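You operate a simulated robot arm through the tools that you are given. There is no shell and no other tool.

The job below is to be done with a simulated robot arm. You get a single attempt, and the scene is never put back.

JOB
Bag two limes, press LIME once for each, then press DONE.
Fine: the paper bag on the bench; the other limes stay in the grey tray.

It is judged by the outcome, as a careful person would: the job done as asked, and still so three seconds after it is handed in. It fails if anything else is knocked over, pushed out of place, dropped, spilled or broken.

ROBOT AND FRAMES
A 6-joint arm with a two-finger parallel gripper, fixed in place. Base frame: the origin is on the floor under the middle of its stand, x ahead of it, y to its left, z up; the work surface is at about z = 0.86. Readings come in m, degrees, newtons and seconds.
With the tool pointing down near the work surface it reaches from about 0.36 to 0.76 m from the base axis. Its first joint turns from -66.0 to 66.0 degrees. Payload 2.45 kg.
The tool frame sits at the grasp point between the pads (the TCP): z along the fingers, y along the line on which they close. The tips reach 0.024 m beyond it. The gripper opens to 0.068 m. The fingers are 0.017 m wide and 0.01 m thick; the gripper's body (0.04 by 0.07 m) begins 0.041 m behind the TCP.
Orientation is told as [roll, pitch, yaw] about the base's x, y, z axes, in that order, counted from this pose: with the fingers straight down and closing along the base's y, the tool's x points along the base's -x, its y along +y and its z along -z.

CONTROLS
- The arm moves only by the tool apply_moves. Its argument "plan" is one flat list of numbers, 7 for each row, row after row: the shift along the tool's x, y, z in cm, then the turn, a rotation vector about the tool's x, y, z in degrees, then the closure in counts, from 0 (fully open) to 255 (shut). In form: [x, y, z, rx, ry, rz, gripper, x, y, z, rx, ry, rz, gripper, ...]. A call has 1 to 20 rows; each row is the pose to reach, as a shift and turn from the pose commanded when the call began, along the tool's axes at that moment. A row lasts 0.2 s, in which the tool goes at most 0.05 m and 8.6 degrees; a call with a longer step from one row to the next is refused whole, and so is a gripper value outside its range. A pose out of reach is approached as far as the arm can. The call stops where the force on the tool passes 60 N (or 10 N more than at its start, if that is more) or the arm is blocked; 0.2 s more then pass. The fingers move at their own pace (about 0.108 m/s each) and stop on an object; they squeeze with about 29 N. The grip force told is the motor's: it shows also when the fingers shut on nothing. Time passes only in rows, and 0.2 s behind the last, so rows that repeat a pose let the fingers close. The reply holds the time, the measured pose of the TCP, the force on the tool along the base axes, the opening and the grip force, in the units named above and with some noise, with the torque about the TCP (base axes, N m) and any sound that the robot's microphone picked up.
- Cameras (640 x 400 px; columns grow to the right, rows downward): "scene" is fixed at [0.1687, 0.4215, 1.4688]; the picture's right is [-0.69, -0.72, 0.00], its down [-0.35, 0.33, -0.88] and it looks along [0.63, -0.61, -0.48] (base axes); focal length 300 px, centre (320, 200). "wrist" rides on the gripper at [0.084, 0.011, -0.075] in the tool frame; the picture's right is [-0.13, 0.99, 0.00], its down [-0.60, -0.08, -0.79] and it looks along [-0.79, -0.10, 0.61] (tool axes); focal length 251 px, centre (320, 200). There is no depth. A picture from a camera that has moved, and an enlarged one, comes with that camera's place and axes in the base frame and with its lens. The place of the scene camera against the robot may be out by one fixed shift of up to 0.012 m in any direction.
- capture(camera): a new picture of that camera. No time passes.
- enlarge(camera, box): a new picture of the part [left, top, right, bottom] of that camera's present view, enlarged. No time passes.
- sign_off(): hands the job in; it is judged then, once.

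Nothing tells you positions but the pictures and the camera data. Unless the task says otherwise, let go and move clear before handing in.

The tools are called after "Emit:" by a JSON object that holds its "api" and its "payload". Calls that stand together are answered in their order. apply_moves: Moves the arm, as the interface text tells. Its arguments: {"type":"object","properties":{"plan":{"type":"array","items":{"type":"number"}}},"required":["plan"]} The other tools are called the same way: capture (camera) takes a picture; enlarge (camera, box) takes an enlarged picture of a part of a camera's view; sign_off () hands the job in.

At the start:

```text
time_s: 0.0
tcp_pos: [0.4842, -0.05, 1.2877]
tcp_rot: [0.0, 0.0, -0.1]
wrist_force: [1.6, 0.4, -0.6]
torque: [-0.01, 0.02, 0.02]
gripper_width: 0.0683
gripper_force: 0.1
```

scene: 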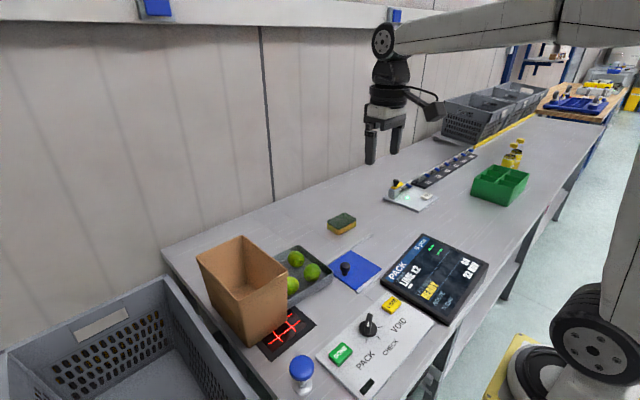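
wrist: 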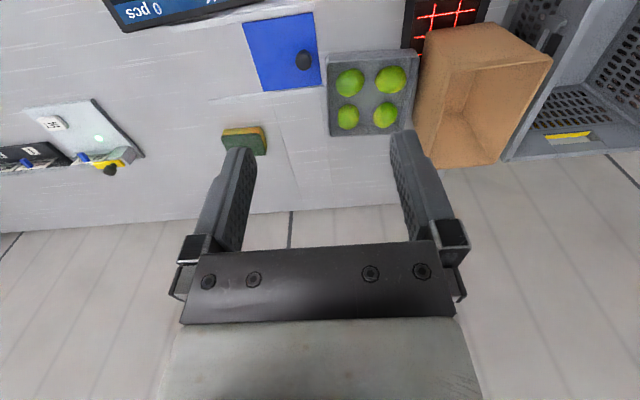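

I see a bench with a paper bag, a grey tray holding four limes, a control panel and a screen. I'll take enlarged pictures first to read the panel and screen.

Emit:
{"api": "enlarge", "payload": {"camera": "scene", "box": [180, 220, 360, 390]}}

Emit:
{"api": "enlarge", "payload": {"camera": "scene", "box": [270, 230, 500, 400]}}

Emit:
{"api": "enlarge", "payload": {"camera": "wrist", "box": [220, 0, 560, 180]}}

Emit:
{"api": "enlarge", "payload": {"camera": "scene", "box": [380, 120, 560, 230]}}

```text
2.35 times, centred on (270, 305) of scene
camera zoom: at [0.1687, 0.4215, 1.4688], right [-0.69, -0.72, 0.0], down [-0.35, 0.33, -0.88], along [0.63, -0.61, -0.48], focal length 706 px, centre (438, -47)
```

zoom: 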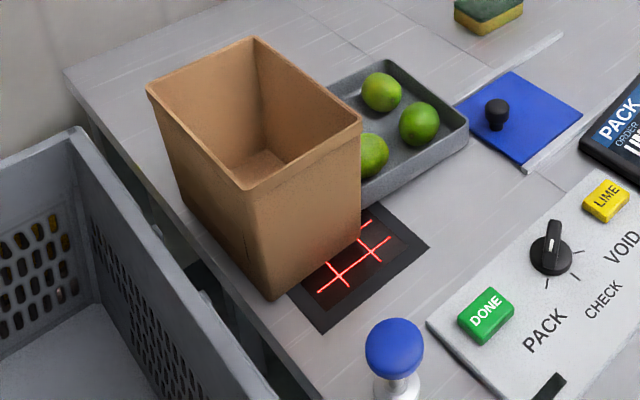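

```text
2.35 times, centred on (385, 315) of scene
camera zoom: at [0.1687, 0.4215, 1.4688], right [-0.69, -0.72, 0.0], down [-0.35, 0.33, -0.88], along [0.63, -0.61, -0.48], focal length 706 px, centre (167, -71)
```

zoom: 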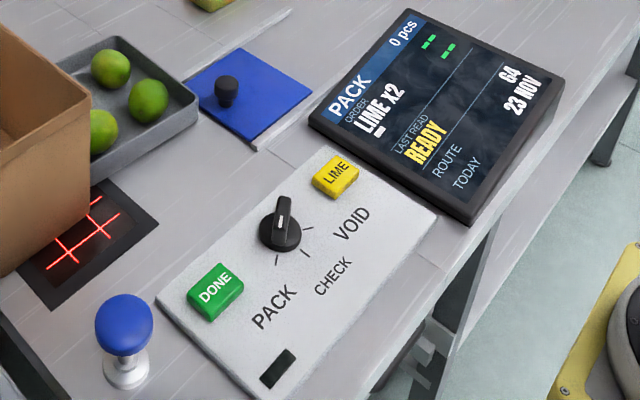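

```text
1.88 times, centred on (390, 90) of wrist
camera zoom: at [0.4011, -0.0385, 1.3624], right [0.13, 0.99, 0.0], down [0.6, -0.08, 0.79], along [0.79, -0.1, -0.61], focal length 473 px, centre (188, 407)
```

zoom: 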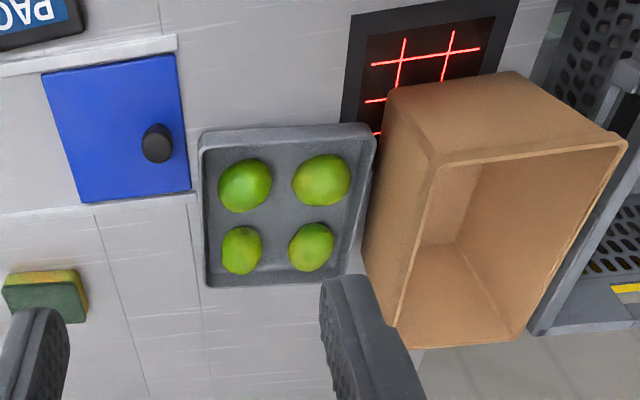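

```text
3.56 times, centred on (470, 175) of scene
camera zoom: at [0.1687, 0.4215, 1.4688], right [-0.69, -0.72, 0.0], down [-0.35, 0.33, -0.88], along [0.63, -0.61, -0.48], focal length 1067 px, centre (-213, 289)
```

zoom: 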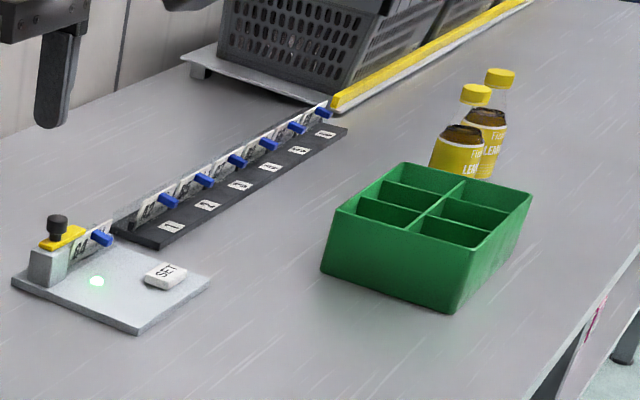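

The four limes sit in a tray near x 0.66–0.74, y −0.02–0.07, with the bag just to its left and the panel closer to the robot. I want a closer look at the knob, the buttons and the screen before moving.

Emit:
{"api": "enlarge", "payload": {"camera": "scene", "box": [310, 290, 440, 400]}}

Emit:
{"api": "enlarge", "payload": {"camera": "scene", "box": [375, 225, 495, 330]}}

Emit:
{"api": "enlarge", "payload": {"camera": "scene", "box": [250, 240, 400, 340]}}

```text
3.64 times, centred on (375, 345) of scene
camera zoom: at [0.1687, 0.4215, 1.4688], right [-0.69, -0.72, 0.0], down [-0.35, 0.33, -0.88], along [0.63, -0.61, -0.48], focal length 1092 px, centre (120, -327)
```

zoom: 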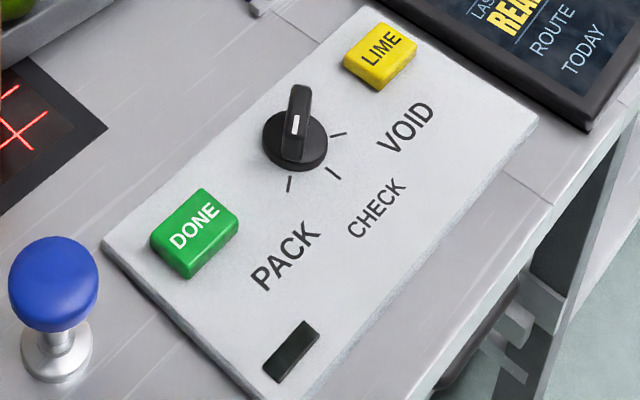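

```text
3.81 times, centred on (435, 278) of scene
camera zoom: at [0.1687, 0.4215, 1.4688], right [-0.69, -0.72, 0.0], down [-0.35, 0.33, -0.88], along [0.63, -0.61, -0.48], focal length 1144 px, centre (-118, -95)
```

zoom: 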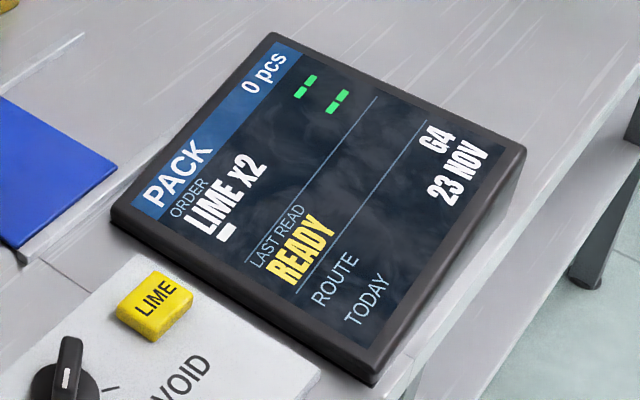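

```text
4.00 times, centred on (325, 290) of scene
camera zoom: at [0.1687, 0.4215, 1.4688], right [-0.69, -0.72, 0.0], down [-0.35, 0.33, -0.88], along [0.63, -0.61, -0.48], focal length 1201 px, centre (300, -160)
```

zoom: 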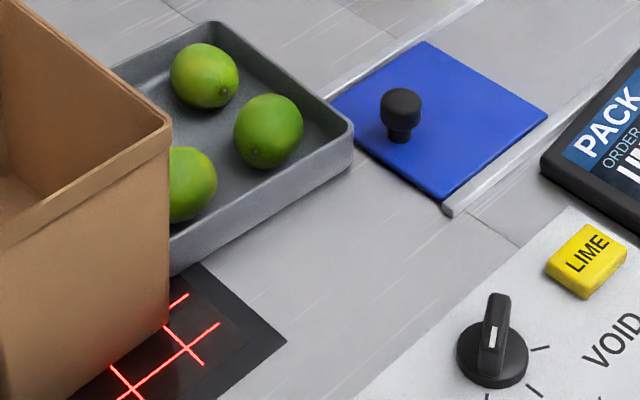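

The knob points to PACK and the screen shows "LIME x2", 0 pcs, READY. I'll move above the near side of the tray for a closer wrist view.

Emit:
{"api": "apply_moves", "payload": {"plan": [-1.3, 1.2, 3.1, 0, 0, 0, 0, -2.6, 2.4, 6.2, 0, 0, 0, 0, -3.9, 3.6, 9.3, 0, 0, 0, 0, -5.2, 4.8, 12.4, 0, 0, 0, 0, -6.5, 6.0, 15.5, 0, 0, 0, 0, -7.6, 7.0, 18.8, 0, 0, 0, 0, -7.6, 7.0, 18.8, 0, 0, 0, 0]}}

Emit:
{"api": "capture", "payload": {"camera": "wrist"}}

Emit:
{"api": "capture", "payload": {"camera": "scene"}}

```text
time_s: 1.6
tcp_pos: [0.5644, 0.0205, 1.0989]
tcp_rot: [-0.1, 0.0, 0.0]
wrist_force: [-0.2, 0.1, -0.1]
torque: [-0.03, 0.02, 0.0]
gripper_width: 0.0678
gripper_force: 0.1
```

```text
taken
camera wrist: at [0.4794, 0.0309, 1.1746], right [0.13, 0.99, 0.0], down [0.6, -0.08, 0.79], along [0.79, -0.1, -0.61], focal length 251 px, centre (320, 200)
```

wrist: 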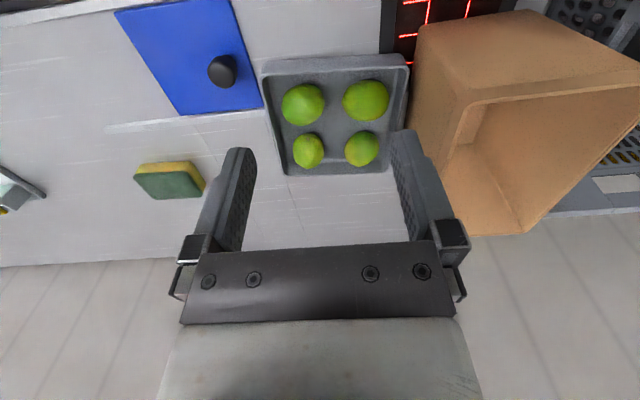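

```text
taken
```

scene: 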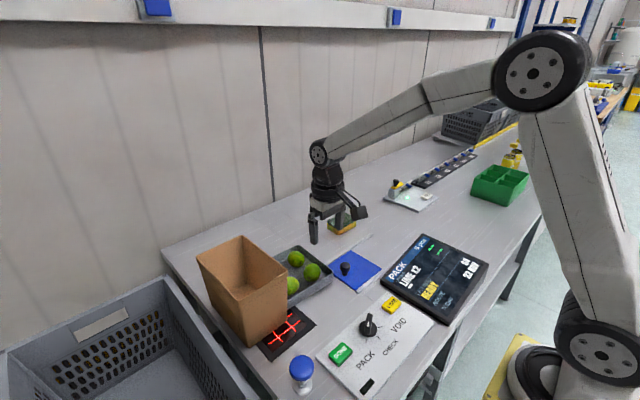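

The wrist camera now has a clear view of the tray. I'll enlarge it for precise lime and bag coordinates.

Emit:
{"api": "enlarge", "payload": {"camera": "wrist", "box": [240, 30, 440, 200]}}

Emit:
{"api": "enlarge", "payload": {"camera": "wrist", "box": [380, 0, 640, 250]}}

```text
2.35 times, centred on (340, 115) of wrist
camera zoom: at [0.4794, 0.0309, 1.1746], right [0.13, 0.99, 0.0], down [0.6, -0.08, 0.79], along [0.79, -0.1, -0.61], focal length 592 px, centre (273, 400)
```

zoom: 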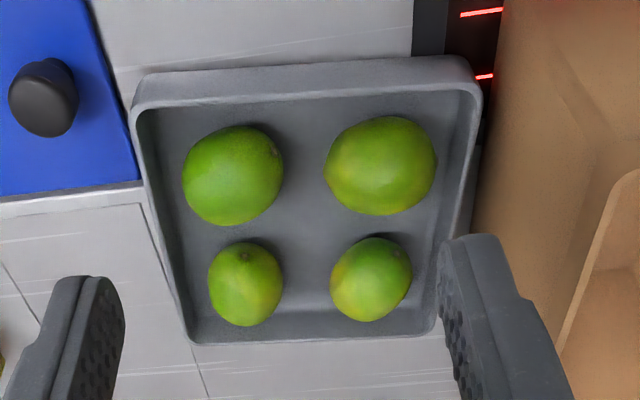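

```text
1.60 times, centred on (510, 125) of wrist
camera zoom: at [0.4794, 0.0309, 1.1746], right [0.13, 0.99, 0.0], down [0.6, -0.08, 0.79], along [0.79, -0.1, -0.61], focal length 402 px, centre (16, 320)
```

zoom: 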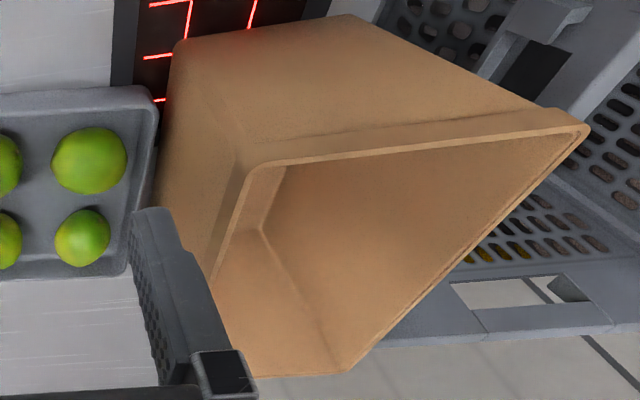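

L1 at about (0.651, −0.014) and L3 at about (0.727, −0.020) are on the side away from the bag, so I'll take those two. The bag mouth spans roughly x 0.59–0.775, y 0.116–0.245, with its rim at about 1.015. Next I hover over L1, turned 45° so the fingers fit the tray corner diagonal.

Emit:
{"api": "apply_moves", "payload": {"plan": [-1.5, -0.5, 1.7, 0, 0, 7.5, 0, -3.0, -1.0, 3.4, 0, 0, 15, 0, -4.5, -1.5, 5.0, 0, 0, 22.5, 0, -6.0, -2.0, 6.7, 0, 0, 30, 0, -7.5, -2.5, 8.4, 0, 0, 37.5, 0, -9.05, -3.05, 10.0, 0, 0, 45, 0, -9.05, -3.05, 10.0, 0, 0, 45, 0]}}

Emit:
{"api": "capture", "payload": {"camera": "wrist"}}

Emit:
{"api": "enlarge", "payload": {"camera": "scene", "box": [220, 190, 400, 310]}}

```text
time_s: 3.2
tcp_pos: [0.6529, -0.0096, 1.002]
tcp_rot: [0.0, 0.1, -45.2]
wrist_force: [0.1, 0.4, 0.3]
torque: [0.02, 0.01, 0.0]
gripper_width: 0.0685
gripper_force: 0.0
```

```text
taken
camera wrist: at [0.6018, 0.0576, 1.0761], right [0.79, 0.61, 0.0], down [0.37, -0.48, 0.79], along [0.48, -0.63, -0.61], focal length 251 px, centre (320, 200)
```

wrist: 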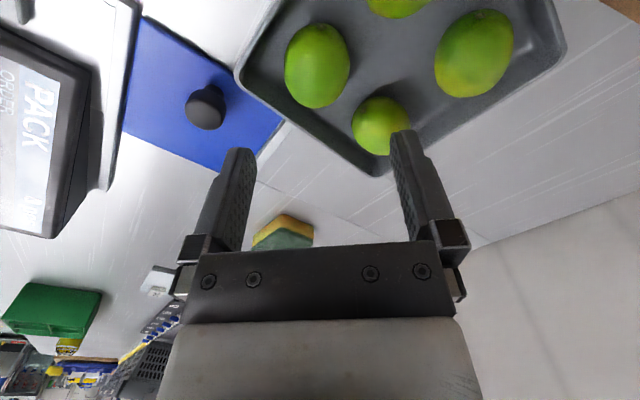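

```text
3.33 times, centred on (310, 250) of scene
camera zoom: at [0.1687, 0.4215, 1.4688], right [-0.69, -0.72, 0.0], down [-0.35, 0.33, -0.88], along [0.63, -0.61, -0.48], focal length 1001 px, centre (353, 33)
```

zoom: 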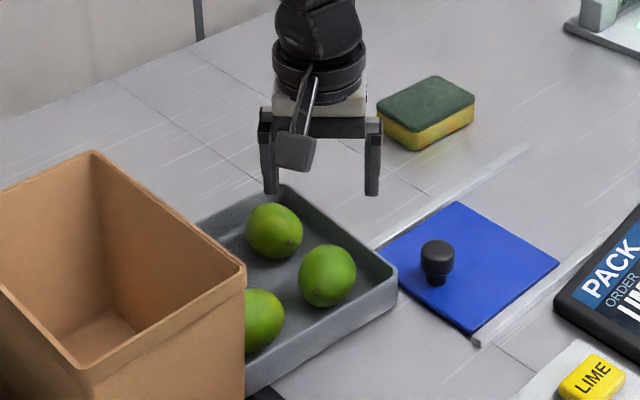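

I'm hovering over L1 with the fingers on the corner diagonal. I'll check the corner clearance in an enlarged view before going down.

Emit:
{"api": "enlarge", "payload": {"camera": "wrist", "box": [220, 0, 460, 150]}}

```text
2.67 times, centred on (340, 75) of wrist
camera zoom: at [0.6018, 0.0576, 1.0761], right [0.79, 0.61, 0.0], down [0.37, -0.48, 0.79], along [0.48, -0.63, -0.61], focal length 670 px, centre (267, 533)
```

zoom: 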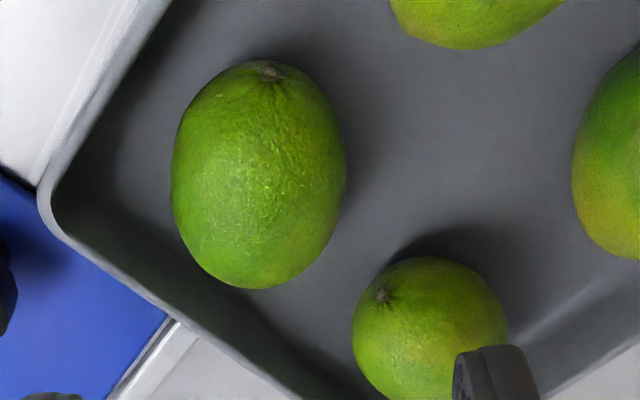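

The corner clearance is good and the fingers close across L1's short axis, about 46 mm. I'll descend to z ≈ 0.896 with the fingers slightly closed in, then check.

Emit:
{"api": "apply_moves", "payload": {"plan": [0, 0, 2.5, 0, 0, 0, 20, 0, 0, 5.0, 0, 0, 0, 20, 0, 0, 7.5, 0, 0, 0, 20, 0, 0, 9.5, 0, 0, 0, 20, 0, 0, 10.5, 0, 0, 0, 20, 0, 0, 10.5, 0, 0, 0, 20]}}

Emit:
{"api": "capture", "payload": {"camera": "wrist"}}

Emit:
{"api": "enlarge", "payload": {"camera": "scene", "box": [250, 210, 370, 310]}}

```text
time_s: 4.6
tcp_pos: [0.6512, -0.0101, 0.8951]
tcp_rot: [0.0, 0.0, -45.0]
wrist_force: [-0.1, 0.3, 0.0]
torque: [-0.03, -0.02, -0.01]
gripper_width: 0.0625
gripper_force: 0.1
```

```text
taken
camera wrist: at [0.5988, 0.0571, 0.9697], right [0.79, 0.61, 0.0], down [0.37, -0.48, 0.79], along [0.48, -0.63, -0.61], focal length 251 px, centre (320, 200)
```

wrist: 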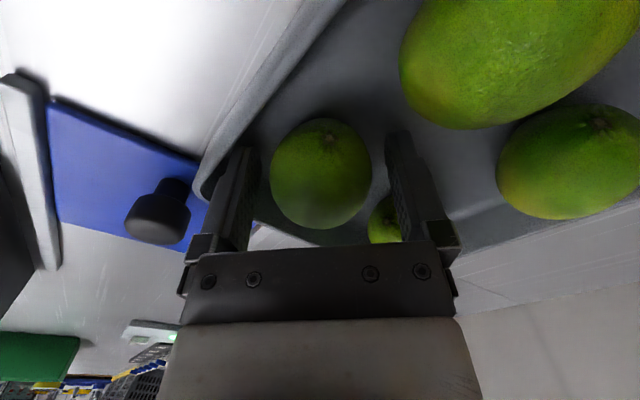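

```text
4.00 times, centred on (310, 260) of scene
camera zoom: at [0.1687, 0.4215, 1.4688], right [-0.69, -0.72, 0.0], down [-0.35, 0.33, -0.88], along [0.63, -0.61, -0.48], focal length 1201 px, centre (360, -40)
```

zoom: 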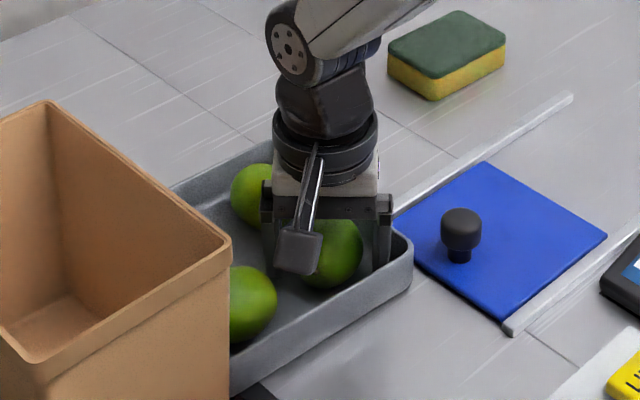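

L1 is centred between the fingers and no contact force shows. I'll close on it, wait, and then lift a little.

Emit:
{"api": "apply_moves", "payload": {"plan": [0, 0, 0, 0, 0, 0, 255, 0, 0, 0, 0, 0, 0, 255, 0, 0, 0, 0, 0, 0, 255, 0, 0, -2.0, 0, 0, 0, 255, 0, 0, -5.0, 0, 0, 0, 255, 0, 0, -9.0, 0, 0, 0, 255, 0, 0, -13.0, 0, 0, 0, 255, 0, 0, -17.0, 0, 0, 0, 255, 0, 0, -21.0, 0, 0, 0, 255, 0, 0, -21.0, 0, 0, 0, 255]}}

Emit:
{"api": "capture", "payload": {"camera": "wrist"}}

Emit:
{"api": "capture", "payload": {"camera": "scene"}}

```text
time_s: 6.8
tcp_pos: [0.6488, -0.0088, 1.1072]
tcp_rot: [0.0, 0.0, -44.9]
wrist_force: [0.8, 0.6, -0.9]
torque: [0.0, 0.03, 0.01]
gripper_width: 0.0465
gripper_force: 29.2
```

```text
taken
camera wrist: at [0.5981, 0.0592, 1.1832], right [0.79, 0.61, 0.0], down [0.37, -0.48, 0.79], along [0.48, -0.63, -0.61], focal length 251 px, centre (320, 200)
```

wrist: 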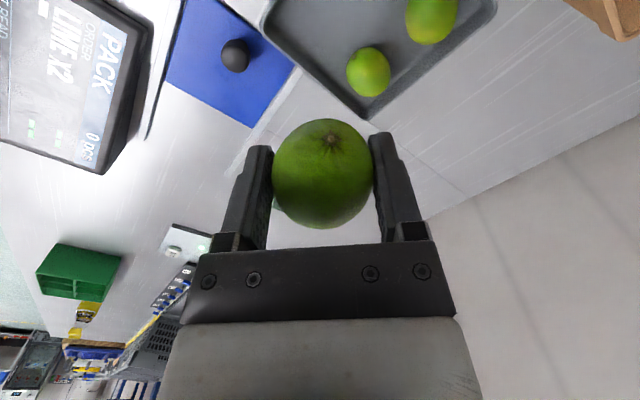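

```text
taken
```

scene: 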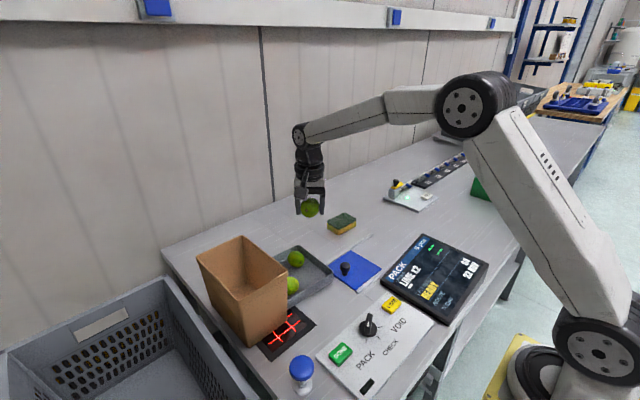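

L1 is firmly held (46.5 mm opening, 29 N grip). Now I'll carry it above the bag mouth, square with the bag, and check before lowering.

Emit:
{"api": "apply_moves", "payload": {"plan": [1.3, 2.5, -0.5, 0, 0, -6.5, 255, 2.7, 5.0, -1.0, 0, 0, -13, 255, 4.0, 7.5, -1.5, 0, 0, -19.5, 255, 5.3, 10.0, -1.5, 0, 0, -26, 255, 6.7, 12.5, -1.5, 0, 0, -32.5, 255, 8.0, 15.0, -1.5, 0, 0, -39, 255, 9.33, 17.54, -1.5, 0, 0, -45, 255, 9.33, 17.54, -1.5, 0, 0, -45, 255]}}

Emit:
{"api": "capture", "payload": {"camera": "wrist"}}

Emit:
{"api": "enlarge", "payload": {"camera": "scene", "box": [150, 140, 340, 350]}}

```text
time_s: 8.6
tcp_pos: [0.7105, 0.1829, 1.12]
tcp_rot: [-0.1, 0.0, 0.0]
wrist_force: [-0.9, -0.1, -0.4]
torque: [0.0, 0.02, 0.01]
gripper_width: 0.0467
gripper_force: 29.0
```

```text
taken
camera wrist: at [0.6255, 0.1939, 1.1952], right [0.13, 0.99, 0.0], down [0.6, -0.08, 0.79], along [0.79, -0.1, -0.61], focal length 251 px, centre (320, 200)
```

wrist: 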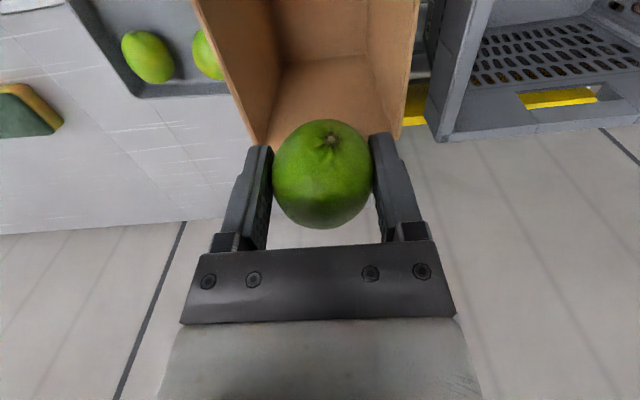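

```text
1.90 times, centred on (245, 245) of scene
camera zoom: at [0.1687, 0.4215, 1.4688], right [-0.69, -0.72, 0.0], down [-0.35, 0.33, -0.88], along [0.63, -0.61, -0.48], focal length 572 px, centre (463, 114)
```

zoom: 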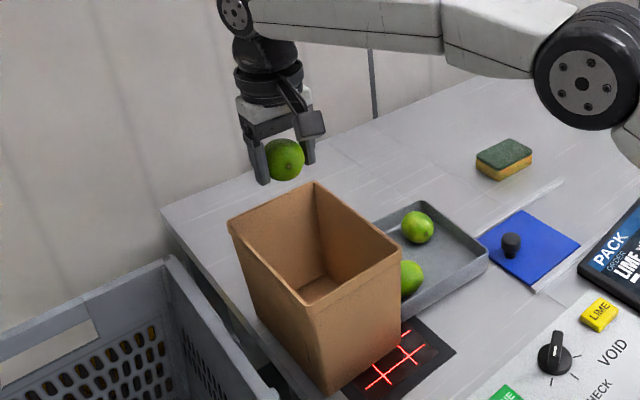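

The held lime is over the bag mouth (rim about x 0.59–0.772, y 0.115–0.244). I'll shift 1 cm forward so the wrist camera also clears the near rim, lower partway, and check.

Emit:
{"api": "apply_moves", "payload": {"plan": [-1.0, -0.2, 0, 0, 0, 0, 255, -1.0, -0.2, 3.0, 0, 0, 0, 255, -1.0, -0.2, 6.0, 0, 0, 0, 255, -1.0, -0.2, 9.0, 0, 0, 0, 255, -1.0, -0.2, 12.0, 0, 0, 0, 255, -1.0, -0.2, 12.0, 0, 0, 0, 255]}}

Emit:
{"api": "capture", "payload": {"camera": "wrist"}}

Emit:
{"api": "enlarge", "payload": {"camera": "scene", "box": [170, 180, 320, 350]}}

```text
time_s: 10.0
tcp_pos: [0.7166, 0.1782, 1.0001]
tcp_rot: [0.0, 0.1, 0.0]
wrist_force: [0.1, 0.1, -0.1]
torque: [0.0, -0.01, -0.01]
gripper_width: 0.0467
gripper_force: 28.6
```

```text
taken
camera wrist: at [0.6335, 0.1895, 1.0748], right [0.13, 0.99, 0.0], down [0.6, -0.08, 0.79], along [0.79, -0.1, -0.61], focal length 251 px, centre (320, 200)
```

wrist: 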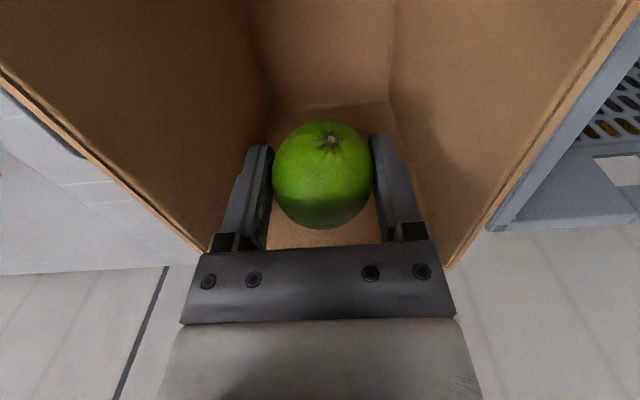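

```text
2.35 times, centred on (245, 265) of scene
camera zoom: at [0.1687, 0.4215, 1.4688], right [-0.69, -0.72, 0.0], down [-0.35, 0.33, -0.88], along [0.63, -0.61, -0.48], focal length 706 px, centre (496, 47)
```

zoom: 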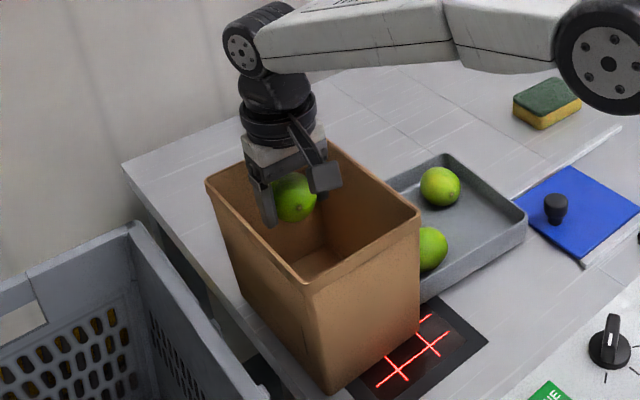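

Everything is centred inside the bag mouth with clearance. I'll lower to z ≈ 0.93, open partway to release, and rise straight up.

Emit:
{"api": "apply_moves", "payload": {"plan": [0, 0, 2.5, 0, 0, 0, 255, 0, 0, 5.0, 0, 0, 0, 255, 0, 0, 7.0, 0, 0, 0, 255, 0, 0, 7.0, 0, 0, 0, 255, 0, 0, 7.0, 0, 0, 0, 40, 0, 0, 7.0, 0, 0, 0, 35, 0, 0, 7.0, 0, 0, 0, 35]}}

Emit:
{"api": "capture", "payload": {"camera": "wrist"}}

Emit:
{"api": "enlarge", "payload": {"camera": "scene", "box": [170, 180, 320, 350]}}

```text
time_s: 11.6
tcp_pos: [0.7194, 0.1755, 0.9267]
tcp_rot: [-0.1, 0.0, -0.1]
wrist_force: [-0.1, -0.5, 0.5]
torque: [-0.02, 0.02, -0.01]
gripper_width: 0.0585
gripper_force: 0.1
```

```text
taken
camera wrist: at [0.6362, 0.1874, 1.0028], right [0.13, 0.99, 0.0], down [0.6, -0.08, 0.79], along [0.79, -0.1, -0.61], focal length 251 px, centre (320, 200)
```

wrist: 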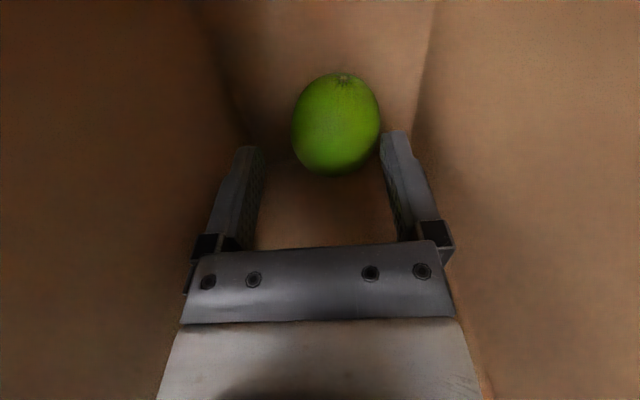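

```text
2.35 times, centred on (245, 265) of scene
camera zoom: at [0.1687, 0.4215, 1.4688], right [-0.69, -0.72, 0.0], down [-0.35, 0.33, -0.88], along [0.63, -0.61, -0.48], focal length 706 px, centre (496, 47)
```

zoom: 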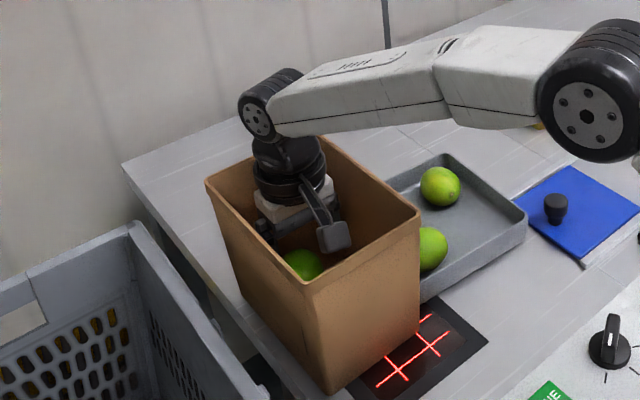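

L1 rests on the bag floor and the bag has not moved. I'll rise out, move to hover above L3 with the fingers on its corner diagonal, and look.

Emit:
{"api": "apply_moves", "payload": {"plan": [0, 0, -4.5, 0, 0, 0, 35, 0, 0, -9.0, 0, 0, 0, 35, 0, 0, -13.5, 0, 0, 0, 35, 0, 0, -18, 0, 0, 0, 35, 0, 0, -20, 0, 0, 0, 35, -0.04, -3.25, -20, 0, 0, -7.5, 20, -0.08, -6.5, -20, 0, 0, -15, 20, -0.12, -9.75, -20, 0, 0, -22.5, 20, -0.16, -13, -20, 0, 0, -30, 20, -0.2, -16.25, -20, 0, 0, -37.5, 20, -0.25, -19.5, -19, 0, 0, -45, 0, -0.25, -19.5, -15, 0, 0, -45, 0, -0.25, -19.5, -11, 0, 0, -45, 0, -0.25, -19.5, -7, 0, 0, -45, 0, -0.25, -19.5, -7, 0, 0, -45, 0]}}

Emit:
{"api": "capture", "payload": {"camera": "wrist"}}

Emit:
{"api": "capture", "payload": {"camera": "scene"}}

Emit:
{"api": "enlarge", "payload": {"camera": "wrist", "box": [180, 0, 440, 170]}}

```text
time_s: 14.8
tcp_pos: [0.7214, -0.017, 0.9987]
tcp_rot: [0.0, 0.0, 45.0]
wrist_force: [0.2, 0.3, -0.7]
torque: [-0.03, -0.06, 0.01]
gripper_width: 0.068
gripper_force: 0.1
```

```text
taken
camera wrist: at [0.655, -0.0701, 1.0748], right [-0.61, 0.79, 0.0], down [0.48, 0.37, 0.79], along [0.63, 0.48, -0.61], focal length 251 px, centre (320, 200)
```

wrist: 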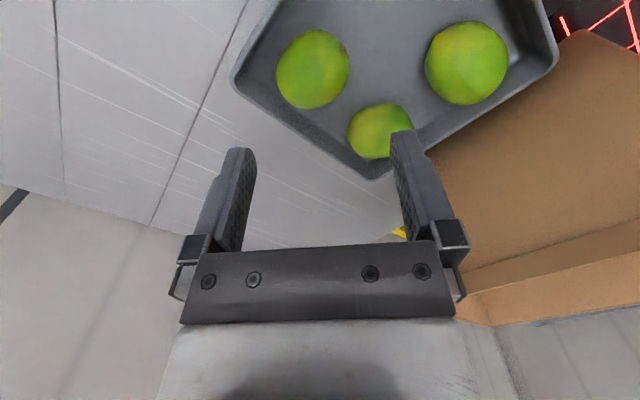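

```text
taken
```

scene: 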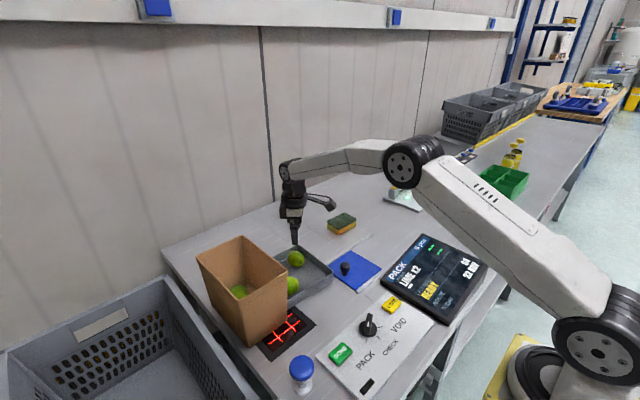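

```text
2.35 times, centred on (310, 85) of wrist
camera zoom: at [0.655, -0.0701, 1.0748], right [-0.61, 0.79, 0.0], down [0.48, 0.37, 0.79], along [0.63, 0.48, -0.61], focal length 592 px, centre (344, 471)
```

zoom: 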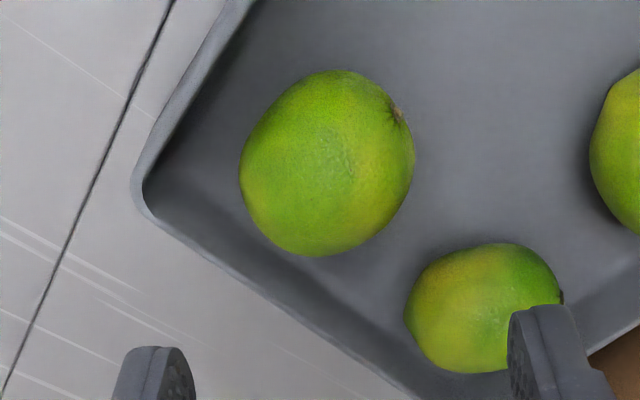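

L3 is in good view at about (0.726, −0.0195), roughly 52 mm across along the closing line, with room on the corner side. I'll adjust 2.5 mm and descend.

Emit:
{"api": "apply_moves", "payload": {"plan": [-0.1, -0.25, 2.5, 0, 0, 0, 0, -0.1, -0.25, 5.0, 0, 0, 0, 0, -0.1, -0.25, 7.5, 0, 0, 0, 0, -0.1, -0.25, 9.4, 0, 0, 0, 0, -0.1, -0.25, 10.4, 0, 0, 0, 0, -0.1, -0.25, 10.4, 0, 0, 0, 0]}}

Emit:
{"api": "capture", "payload": {"camera": "wrist"}}

Emit:
{"api": "enlarge", "payload": {"camera": "scene", "box": [230, 190, 380, 310]}}

```text
time_s: 16.2
tcp_pos: [0.7234, -0.0186, 0.8934]
tcp_rot: [0.0, 0.0, 45.0]
wrist_force: [-0.1, -0.4, 0.9]
torque: [0.0, 0.0, 0.01]
gripper_width: 0.068
gripper_force: 0.1
```

```text
taken
camera wrist: at [0.6564, -0.0701, 0.9692], right [-0.61, 0.79, 0.0], down [0.48, 0.37, 0.79], along [0.63, 0.48, -0.61], focal length 251 px, centre (320, 200)
```

wrist: 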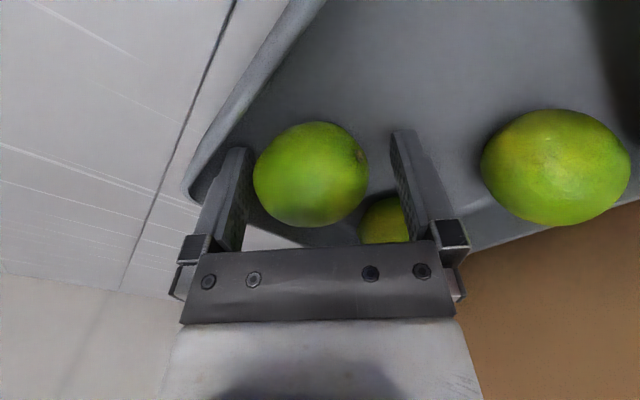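

```text
3.33 times, centred on (305, 250) of scene
camera zoom: at [0.1687, 0.4215, 1.4688], right [-0.69, -0.72, 0.0], down [-0.35, 0.33, -0.88], along [0.63, -0.61, -0.48], focal length 1001 px, centre (370, 33)
```

zoom: 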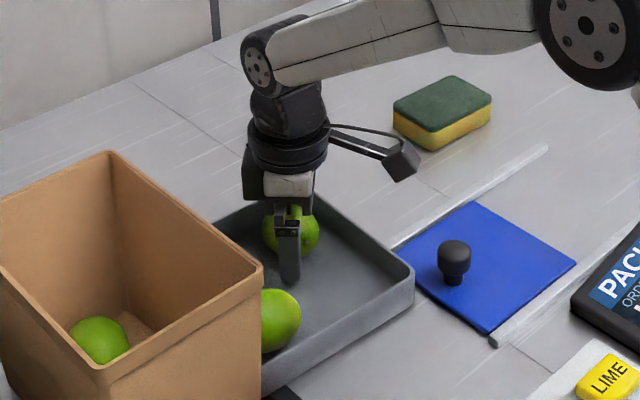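

L3 sits between the fingers with no contact, and L1 is visible in the bag. I'll close on L3 and lift.

Emit:
{"api": "apply_moves", "payload": {"plan": [0, 0, 0, 0, 0, 0, 255, 0, 0, 0, 0, 0, 0, 255, 0, 0, 0, 0, 0, 0, 255, 0, 0, -2.0, 0, 0, 0, 255, 0, 0, -5.0, 0, 0, 0, 255, 0, 0, -9.0, 0, 0, 0, 255, 0, 0, -13.0, 0, 0, 0, 255, 0, 0, -17.0, 0, 0, 0, 255, 0, 0, -21.0, 0, 0, 0, 255, 0, 0, -23.0, 0, 0, 0, 255, 0, 0, -23.0, 0, 0, 0, 255]}}

Emit:
{"api": "capture", "payload": {"camera": "wrist"}}

Emit:
{"api": "capture", "payload": {"camera": "scene"}}

```text
time_s: 18.6
tcp_pos: [0.7247, -0.0166, 1.1274]
tcp_rot: [0.0, 0.1, 45.0]
wrist_force: [0.1, 0.1, -0.9]
torque: [0.03, -0.01, -0.03]
gripper_width: 0.0533
gripper_force: 28.9
```

```text
taken
camera wrist: at [0.6573, -0.0688, 1.2019], right [-0.61, 0.79, 0.0], down [0.48, 0.37, 0.79], along [0.63, 0.48, -0.61], focal length 251 px, centre (320, 200)
```

wrist: 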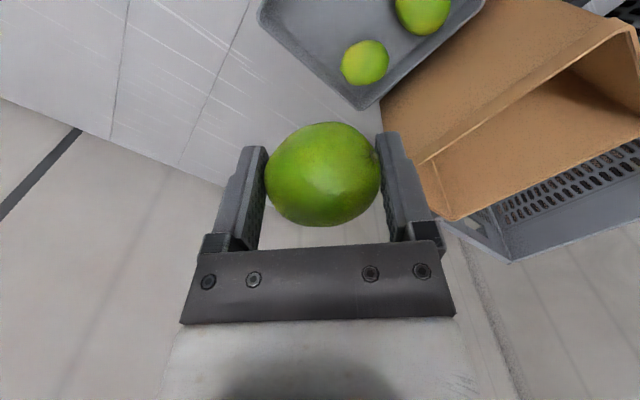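

```text
taken
```

scene: 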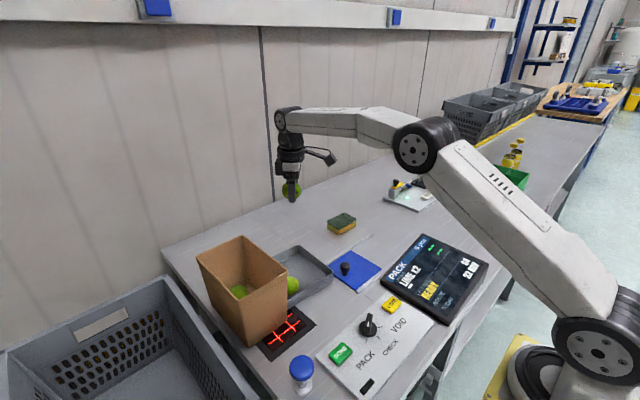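

L3 is held securely. I'll carry it over the bag, square up, and check that the first lime is still clear of where I lower.

Emit:
{"api": "apply_moves", "payload": {"plan": [-1.84, 2.14, 0, 0, 0, 6.43, 255, -3.69, 4.27, 0, 0, 0, 12.86, 255, -5.53, 6.41, 0, 0, 0, 19.29, 255, -7.37, 8.55, 0, 0, 0, 25.71, 255, -9.21, 10.69, 0, 0, 0, 32.14, 255, -11.06, 12.82, 0, 0, 0, 38.57, 255, -12.9, 14.96, 0, 0, 0, 45, 255, -12.9, 14.96, 0, 0, 0, 45, 255]}}

Emit:
{"api": "capture", "payload": {"camera": "wrist"}}

Emit:
{"api": "enlarge", "payload": {"camera": "scene", "box": [150, 140, 340, 350]}}

```text
time_s: 20.4
tcp_pos: [0.7092, 0.1795, 1.1245]
tcp_rot: [0.0, 0.0, -0.2]
wrist_force: [-0.1, -0.2, -0.7]
torque: [-0.02, -0.02, 0.0]
gripper_width: 0.0535
gripper_force: 28.9
```

```text
taken
camera wrist: at [0.625, 0.1901, 1.2], right [0.13, 0.99, 0.0], down [0.6, -0.08, 0.79], along [0.79, -0.1, -0.61], focal length 251 px, centre (320, 200)
```

wrist: 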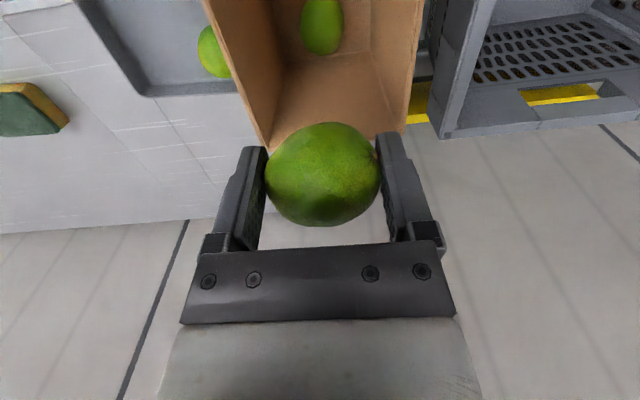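

```text
1.90 times, centred on (245, 245) of scene
camera zoom: at [0.1687, 0.4215, 1.4688], right [-0.69, -0.72, 0.0], down [-0.35, 0.33, -0.88], along [0.63, -0.61, -0.48], focal length 572 px, centre (463, 114)
```

zoom: 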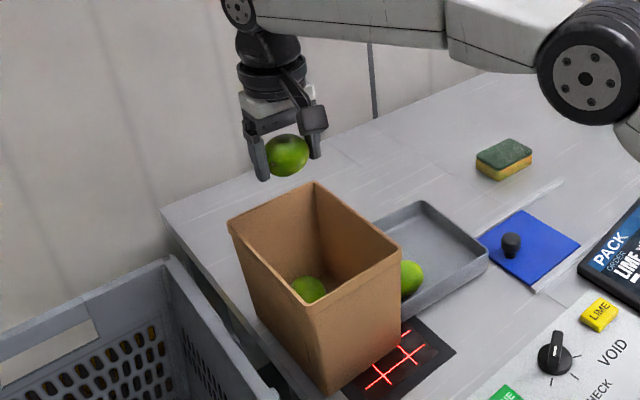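

L1 lies at about (0.727, 0.177) in the bag. I'll lower L3 to z ≈ 0.952, just above and on the near side of L1, and release so it settles gently.

Emit:
{"api": "apply_moves", "payload": {"plan": [0, 0, 4.0, 0, 0, 0, 255, 0, 0, 8.0, 0, 0, 0, 255, 0, 0, 11.5, 0, 0, 0, 255, 0, 0, 14.5, 0, 0, 0, 255, 0, 0, 16.5, 0, 0, 0, 255, 0, 0, 17.4, 0, 0, 0, 255, 0, 0, 17.4, 0, 0, 0, 255]}}

Emit:
{"api": "capture", "payload": {"camera": "wrist"}}

Emit:
{"api": "enlarge", "payload": {"camera": "scene", "box": [170, 180, 320, 350]}}

```text
time_s: 22.0
tcp_pos: [0.71, 0.1796, 0.9513]
tcp_rot: [0.1, 0.1, 0.0]
wrist_force: [0.2, 0.0, -0.3]
torque: [-0.02, 0.03, 0.03]
gripper_width: 0.0535
gripper_force: 28.6
```

```text
taken
camera wrist: at [0.6263, 0.1906, 1.0267], right [0.13, 0.99, 0.0], down [0.6, -0.08, 0.79], along [0.79, -0.1, -0.61], focal length 251 px, centre (320, 200)
```

wrist: 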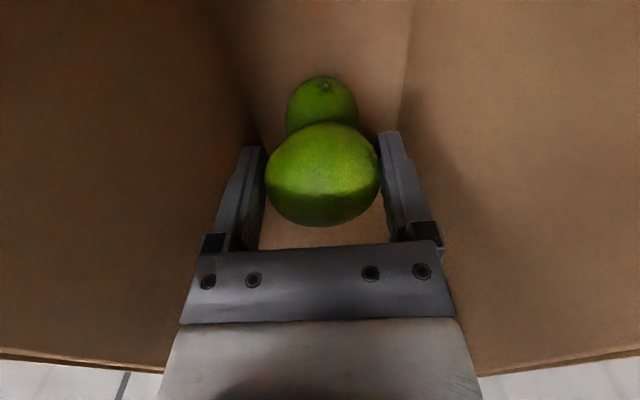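

```text
2.35 times, centred on (245, 265) of scene
camera zoom: at [0.1687, 0.4215, 1.4688], right [-0.69, -0.72, 0.0], down [-0.35, 0.33, -0.88], along [0.63, -0.61, -0.48], focal length 706 px, centre (496, 47)
```

zoom: 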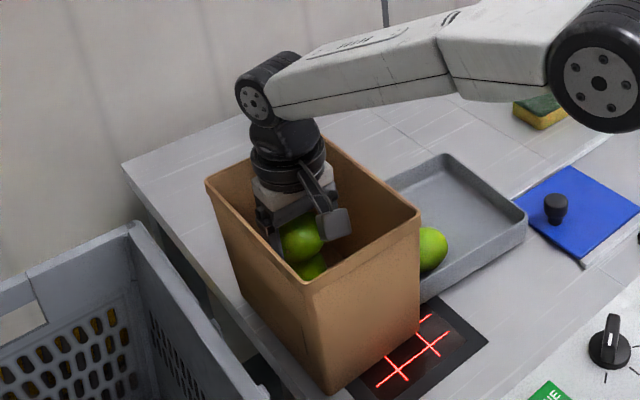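

The second lime is just above the first and nothing is touching. I'll release it and rise out.

Emit:
{"api": "apply_moves", "payload": {"plan": [0, 0, 0, 0, 0, 0, 20, 0, 0, 0, 0, 0, 0, 20, 0, 0, 0, 0, 0, 0, 20, 0, 0, -3.0, 0, 0, 0, 20, 0, 0, -7.0, 0, 0, 0, 20, 0, 0, -11.5, 0, 0, 0, 20, 0, 0, -16.0, 0, 0, 0, 20, 0, 0, -18.5, 0, 0, 0, 20, 0, 0, -18.5, 0, 0, 0, 20]}}

Emit:
{"api": "capture", "payload": {"camera": "wrist"}}

Emit:
{"api": "enlarge", "payload": {"camera": "scene", "box": [150, 140, 340, 350]}}

```text
time_s: 24.0
tcp_pos: [0.7106, 0.1806, 1.1373]
tcp_rot: [-0.1, 0.1, 0.0]
wrist_force: [-0.2, -0.5, -0.1]
torque: [-0.02, 0.01, 0.01]
gripper_width: 0.0627
gripper_force: 0.1
```

```text
taken
camera wrist: at [0.6268, 0.1912, 1.2122], right [0.13, 0.99, 0.0], down [0.6, -0.08, 0.79], along [0.79, -0.1, -0.61], focal length 251 px, centre (320, 200)
```

wrist: 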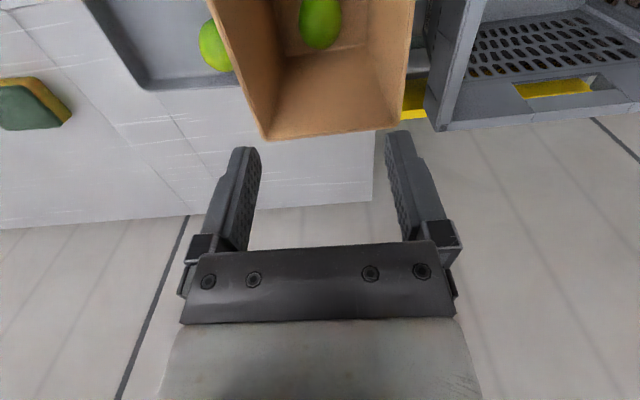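

```text
1.90 times, centred on (245, 245) of scene
camera zoom: at [0.1687, 0.4215, 1.4688], right [-0.69, -0.72, 0.0], down [-0.35, 0.33, -0.88], along [0.63, -0.61, -0.48], focal length 572 px, centre (463, 114)
```

zoom: 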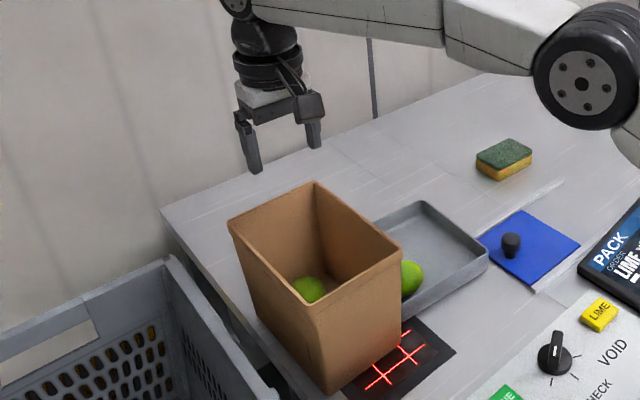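

The second lime is out of the gripper, and it is probably hidden by the near bag wall. I'll move back over the panel with the gripper shut, which also lets me confirm the bag contents and locate the buttons.

Emit:
{"api": "apply_moves", "payload": {"plan": [3.9, -2.1, -0.8, 0, 0, 0, 20, 7.8, -4.2, -1.5, 0, 0, 0, 60, 11.6, -6.3, -2.3, 0, 0, 0, 255, 15.5, -8.5, -3.0, 0, 0, 0, 255, 19.4, -10.6, -3.8, 0, 0, 0, 255, 23.3, -12.7, -4.5, 0, 0, 0, 255, 27.1, -14.8, -5.3, 0, 0, 0, 255, 31, -16.9, -6, 0, 0, 0, 255, 31, -16.9, -6, 0, 0, 0, 255]}}

Emit:
{"api": "capture", "payload": {"camera": "wrist"}}

Emit:
{"api": "capture", "payload": {"camera": "scene"}}

```text
time_s: 26.0
tcp_pos: [0.4004, 0.0108, 1.1965]
tcp_rot: [-0.1, 0.0, 0.0]
wrist_force: [0.0, 0.4, -0.3]
torque: [-0.03, -0.01, 0.02]
gripper_width: 0.0
gripper_force: 23.5
```

```text
taken
camera wrist: at [0.316, 0.0229, 1.2723], right [0.13, 0.99, 0.0], down [0.6, -0.08, 0.79], along [0.79, -0.1, -0.61], focal length 251 px, centre (320, 200)
```

wrist: 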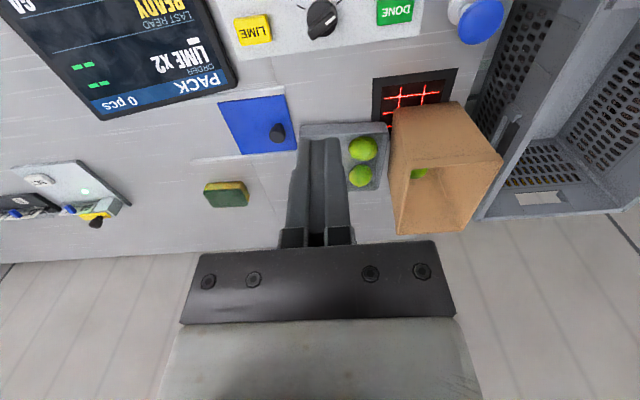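

```text
taken
```

scene: 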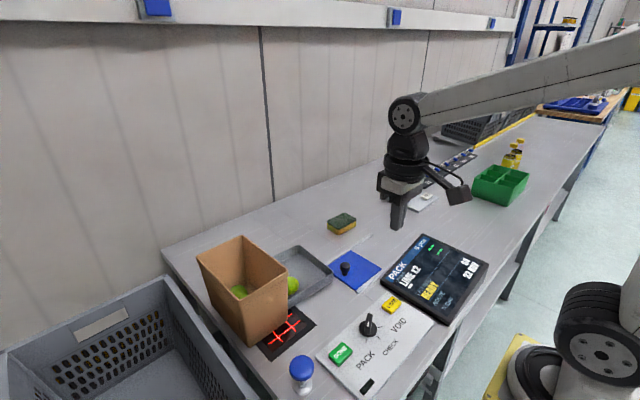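

The tray still holds two limes, and both buttons are visible in the wrist view. I'll enlarge the buttons and the bag.

Emit:
{"api": "enlarge", "payload": {"camera": "wrist", "box": [220, 0, 520, 60]}}

Emit:
{"api": "enlarge", "payload": {"camera": "wrist", "box": [360, 90, 520, 250]}}

Emit:
{"api": "enlarge", "payload": {"camera": "scene", "box": [190, 225, 310, 345]}}

```text
2.13 times, centred on (370, 30) of wrist
camera zoom: at [0.316, 0.0229, 1.2723], right [0.13, 0.99, 0.0], down [0.6, -0.08, 0.79], along [0.79, -0.1, -0.61], focal length 536 px, centre (213, 563)
```

zoom: 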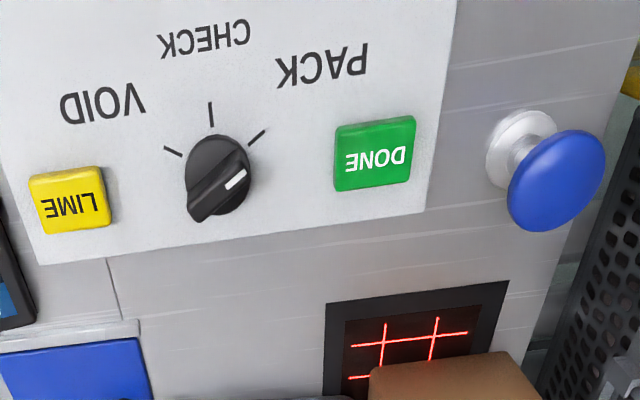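

```text
2.50 times, centred on (440, 170) of wrist
camera zoom: at [0.316, 0.0229, 1.2723], right [0.13, 0.99, 0.0], down [0.6, -0.08, 0.79], along [0.79, -0.1, -0.61], focal length 629 px, centre (20, 275)
```

zoom: 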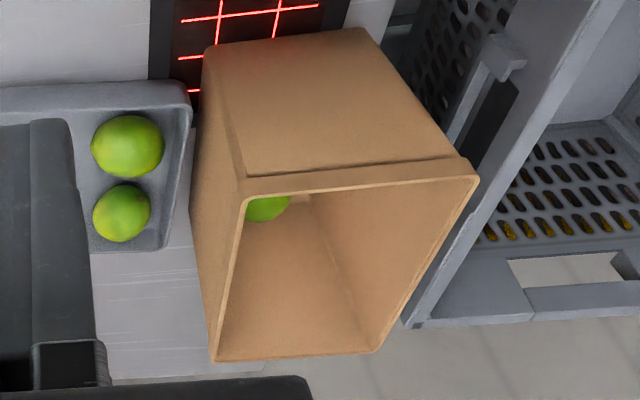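

```text
3.33 times, centred on (250, 285) of scene
camera zoom: at [0.1687, 0.4215, 1.4688], right [-0.69, -0.72, 0.0], down [-0.35, 0.33, -0.88], along [0.63, -0.61, -0.48], focal length 1001 px, centre (553, -83)
```

zoom: 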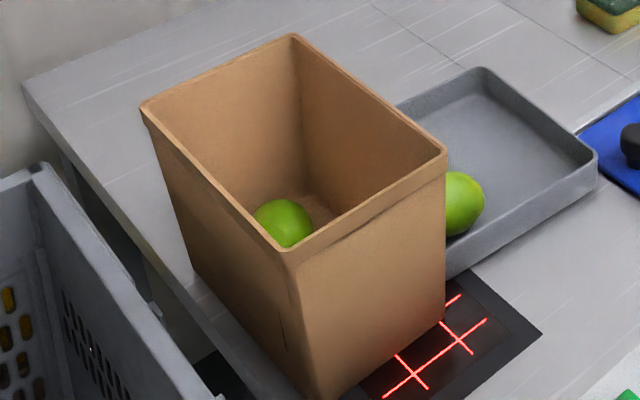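

L1 and the scene are fine, and the other lime in the bag should be against its hidden near wall. LIME is at about (0.432, −0.084) and DONE at about (0.432, 0.103). I'll move the closed fingertips above LIME.

Emit:
{"api": "apply_moves", "payload": {"plan": [-1.1, -3.2, 2, 0, 0, 0, 255, -2.2, -6.4, 4, 0, 0, 0, 255, -3.2, -9.4, 6, 0, 0, 0, 255, -3.2, -9.4, 10.5, 0, 0, 0, 255, -3.2, -9.4, 15, 0, 0, 0, 255, -3.2, -9.4, 19.5, 0, 0, 0, 255, -3.2, -9.4, 23.2, 0, 0, 0, 255, -3.2, -9.4, 23.2, 0, 0, 0, 255]}}

Emit:
{"api": "capture", "payload": {"camera": "wrist"}}

Emit:
{"api": "enlarge", "payload": {"camera": "scene", "box": [320, 220, 490, 370]}}

```text
time_s: 27.8
tcp_pos: [0.4311, -0.0849, 0.9633]
tcp_rot: [-0.1, 0.0, 0.0]
wrist_force: [0.5, 0.4, 0.0]
torque: [-0.02, 0.02, 0.0]
gripper_width: 0.0
gripper_force: 23.1
```

```text
taken
camera wrist: at [0.3471, -0.0744, 1.0385], right [0.13, 0.99, 0.0], down [0.6, -0.08, 0.79], along [0.79, -0.1, -0.61], focal length 251 px, centre (320, 200)
```

wrist: 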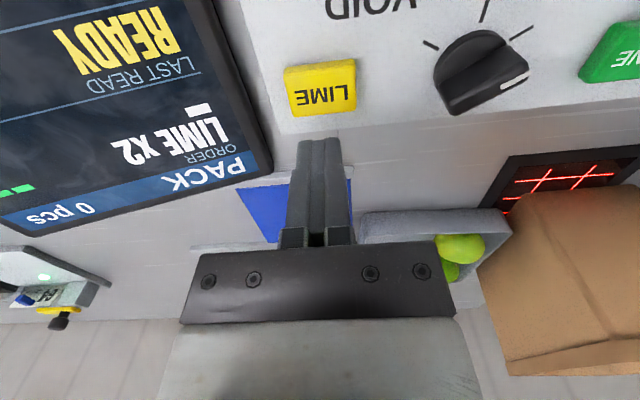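

```text
2.67 times, centred on (405, 295) of scene
camera zoom: at [0.1687, 0.4215, 1.4688], right [-0.69, -0.72, 0.0], down [-0.35, 0.33, -0.88], along [0.63, -0.61, -0.48], focal length 800 px, centre (93, -53)
```

zoom: 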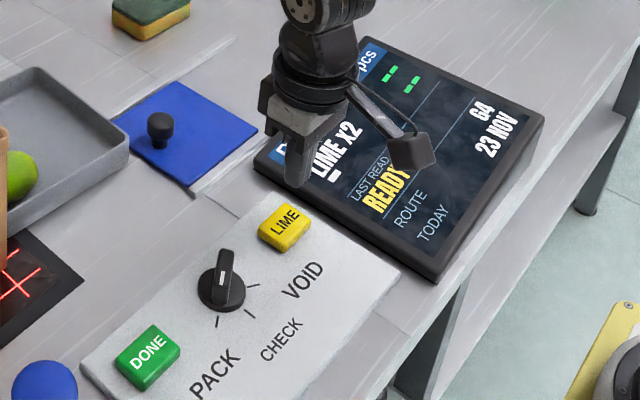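

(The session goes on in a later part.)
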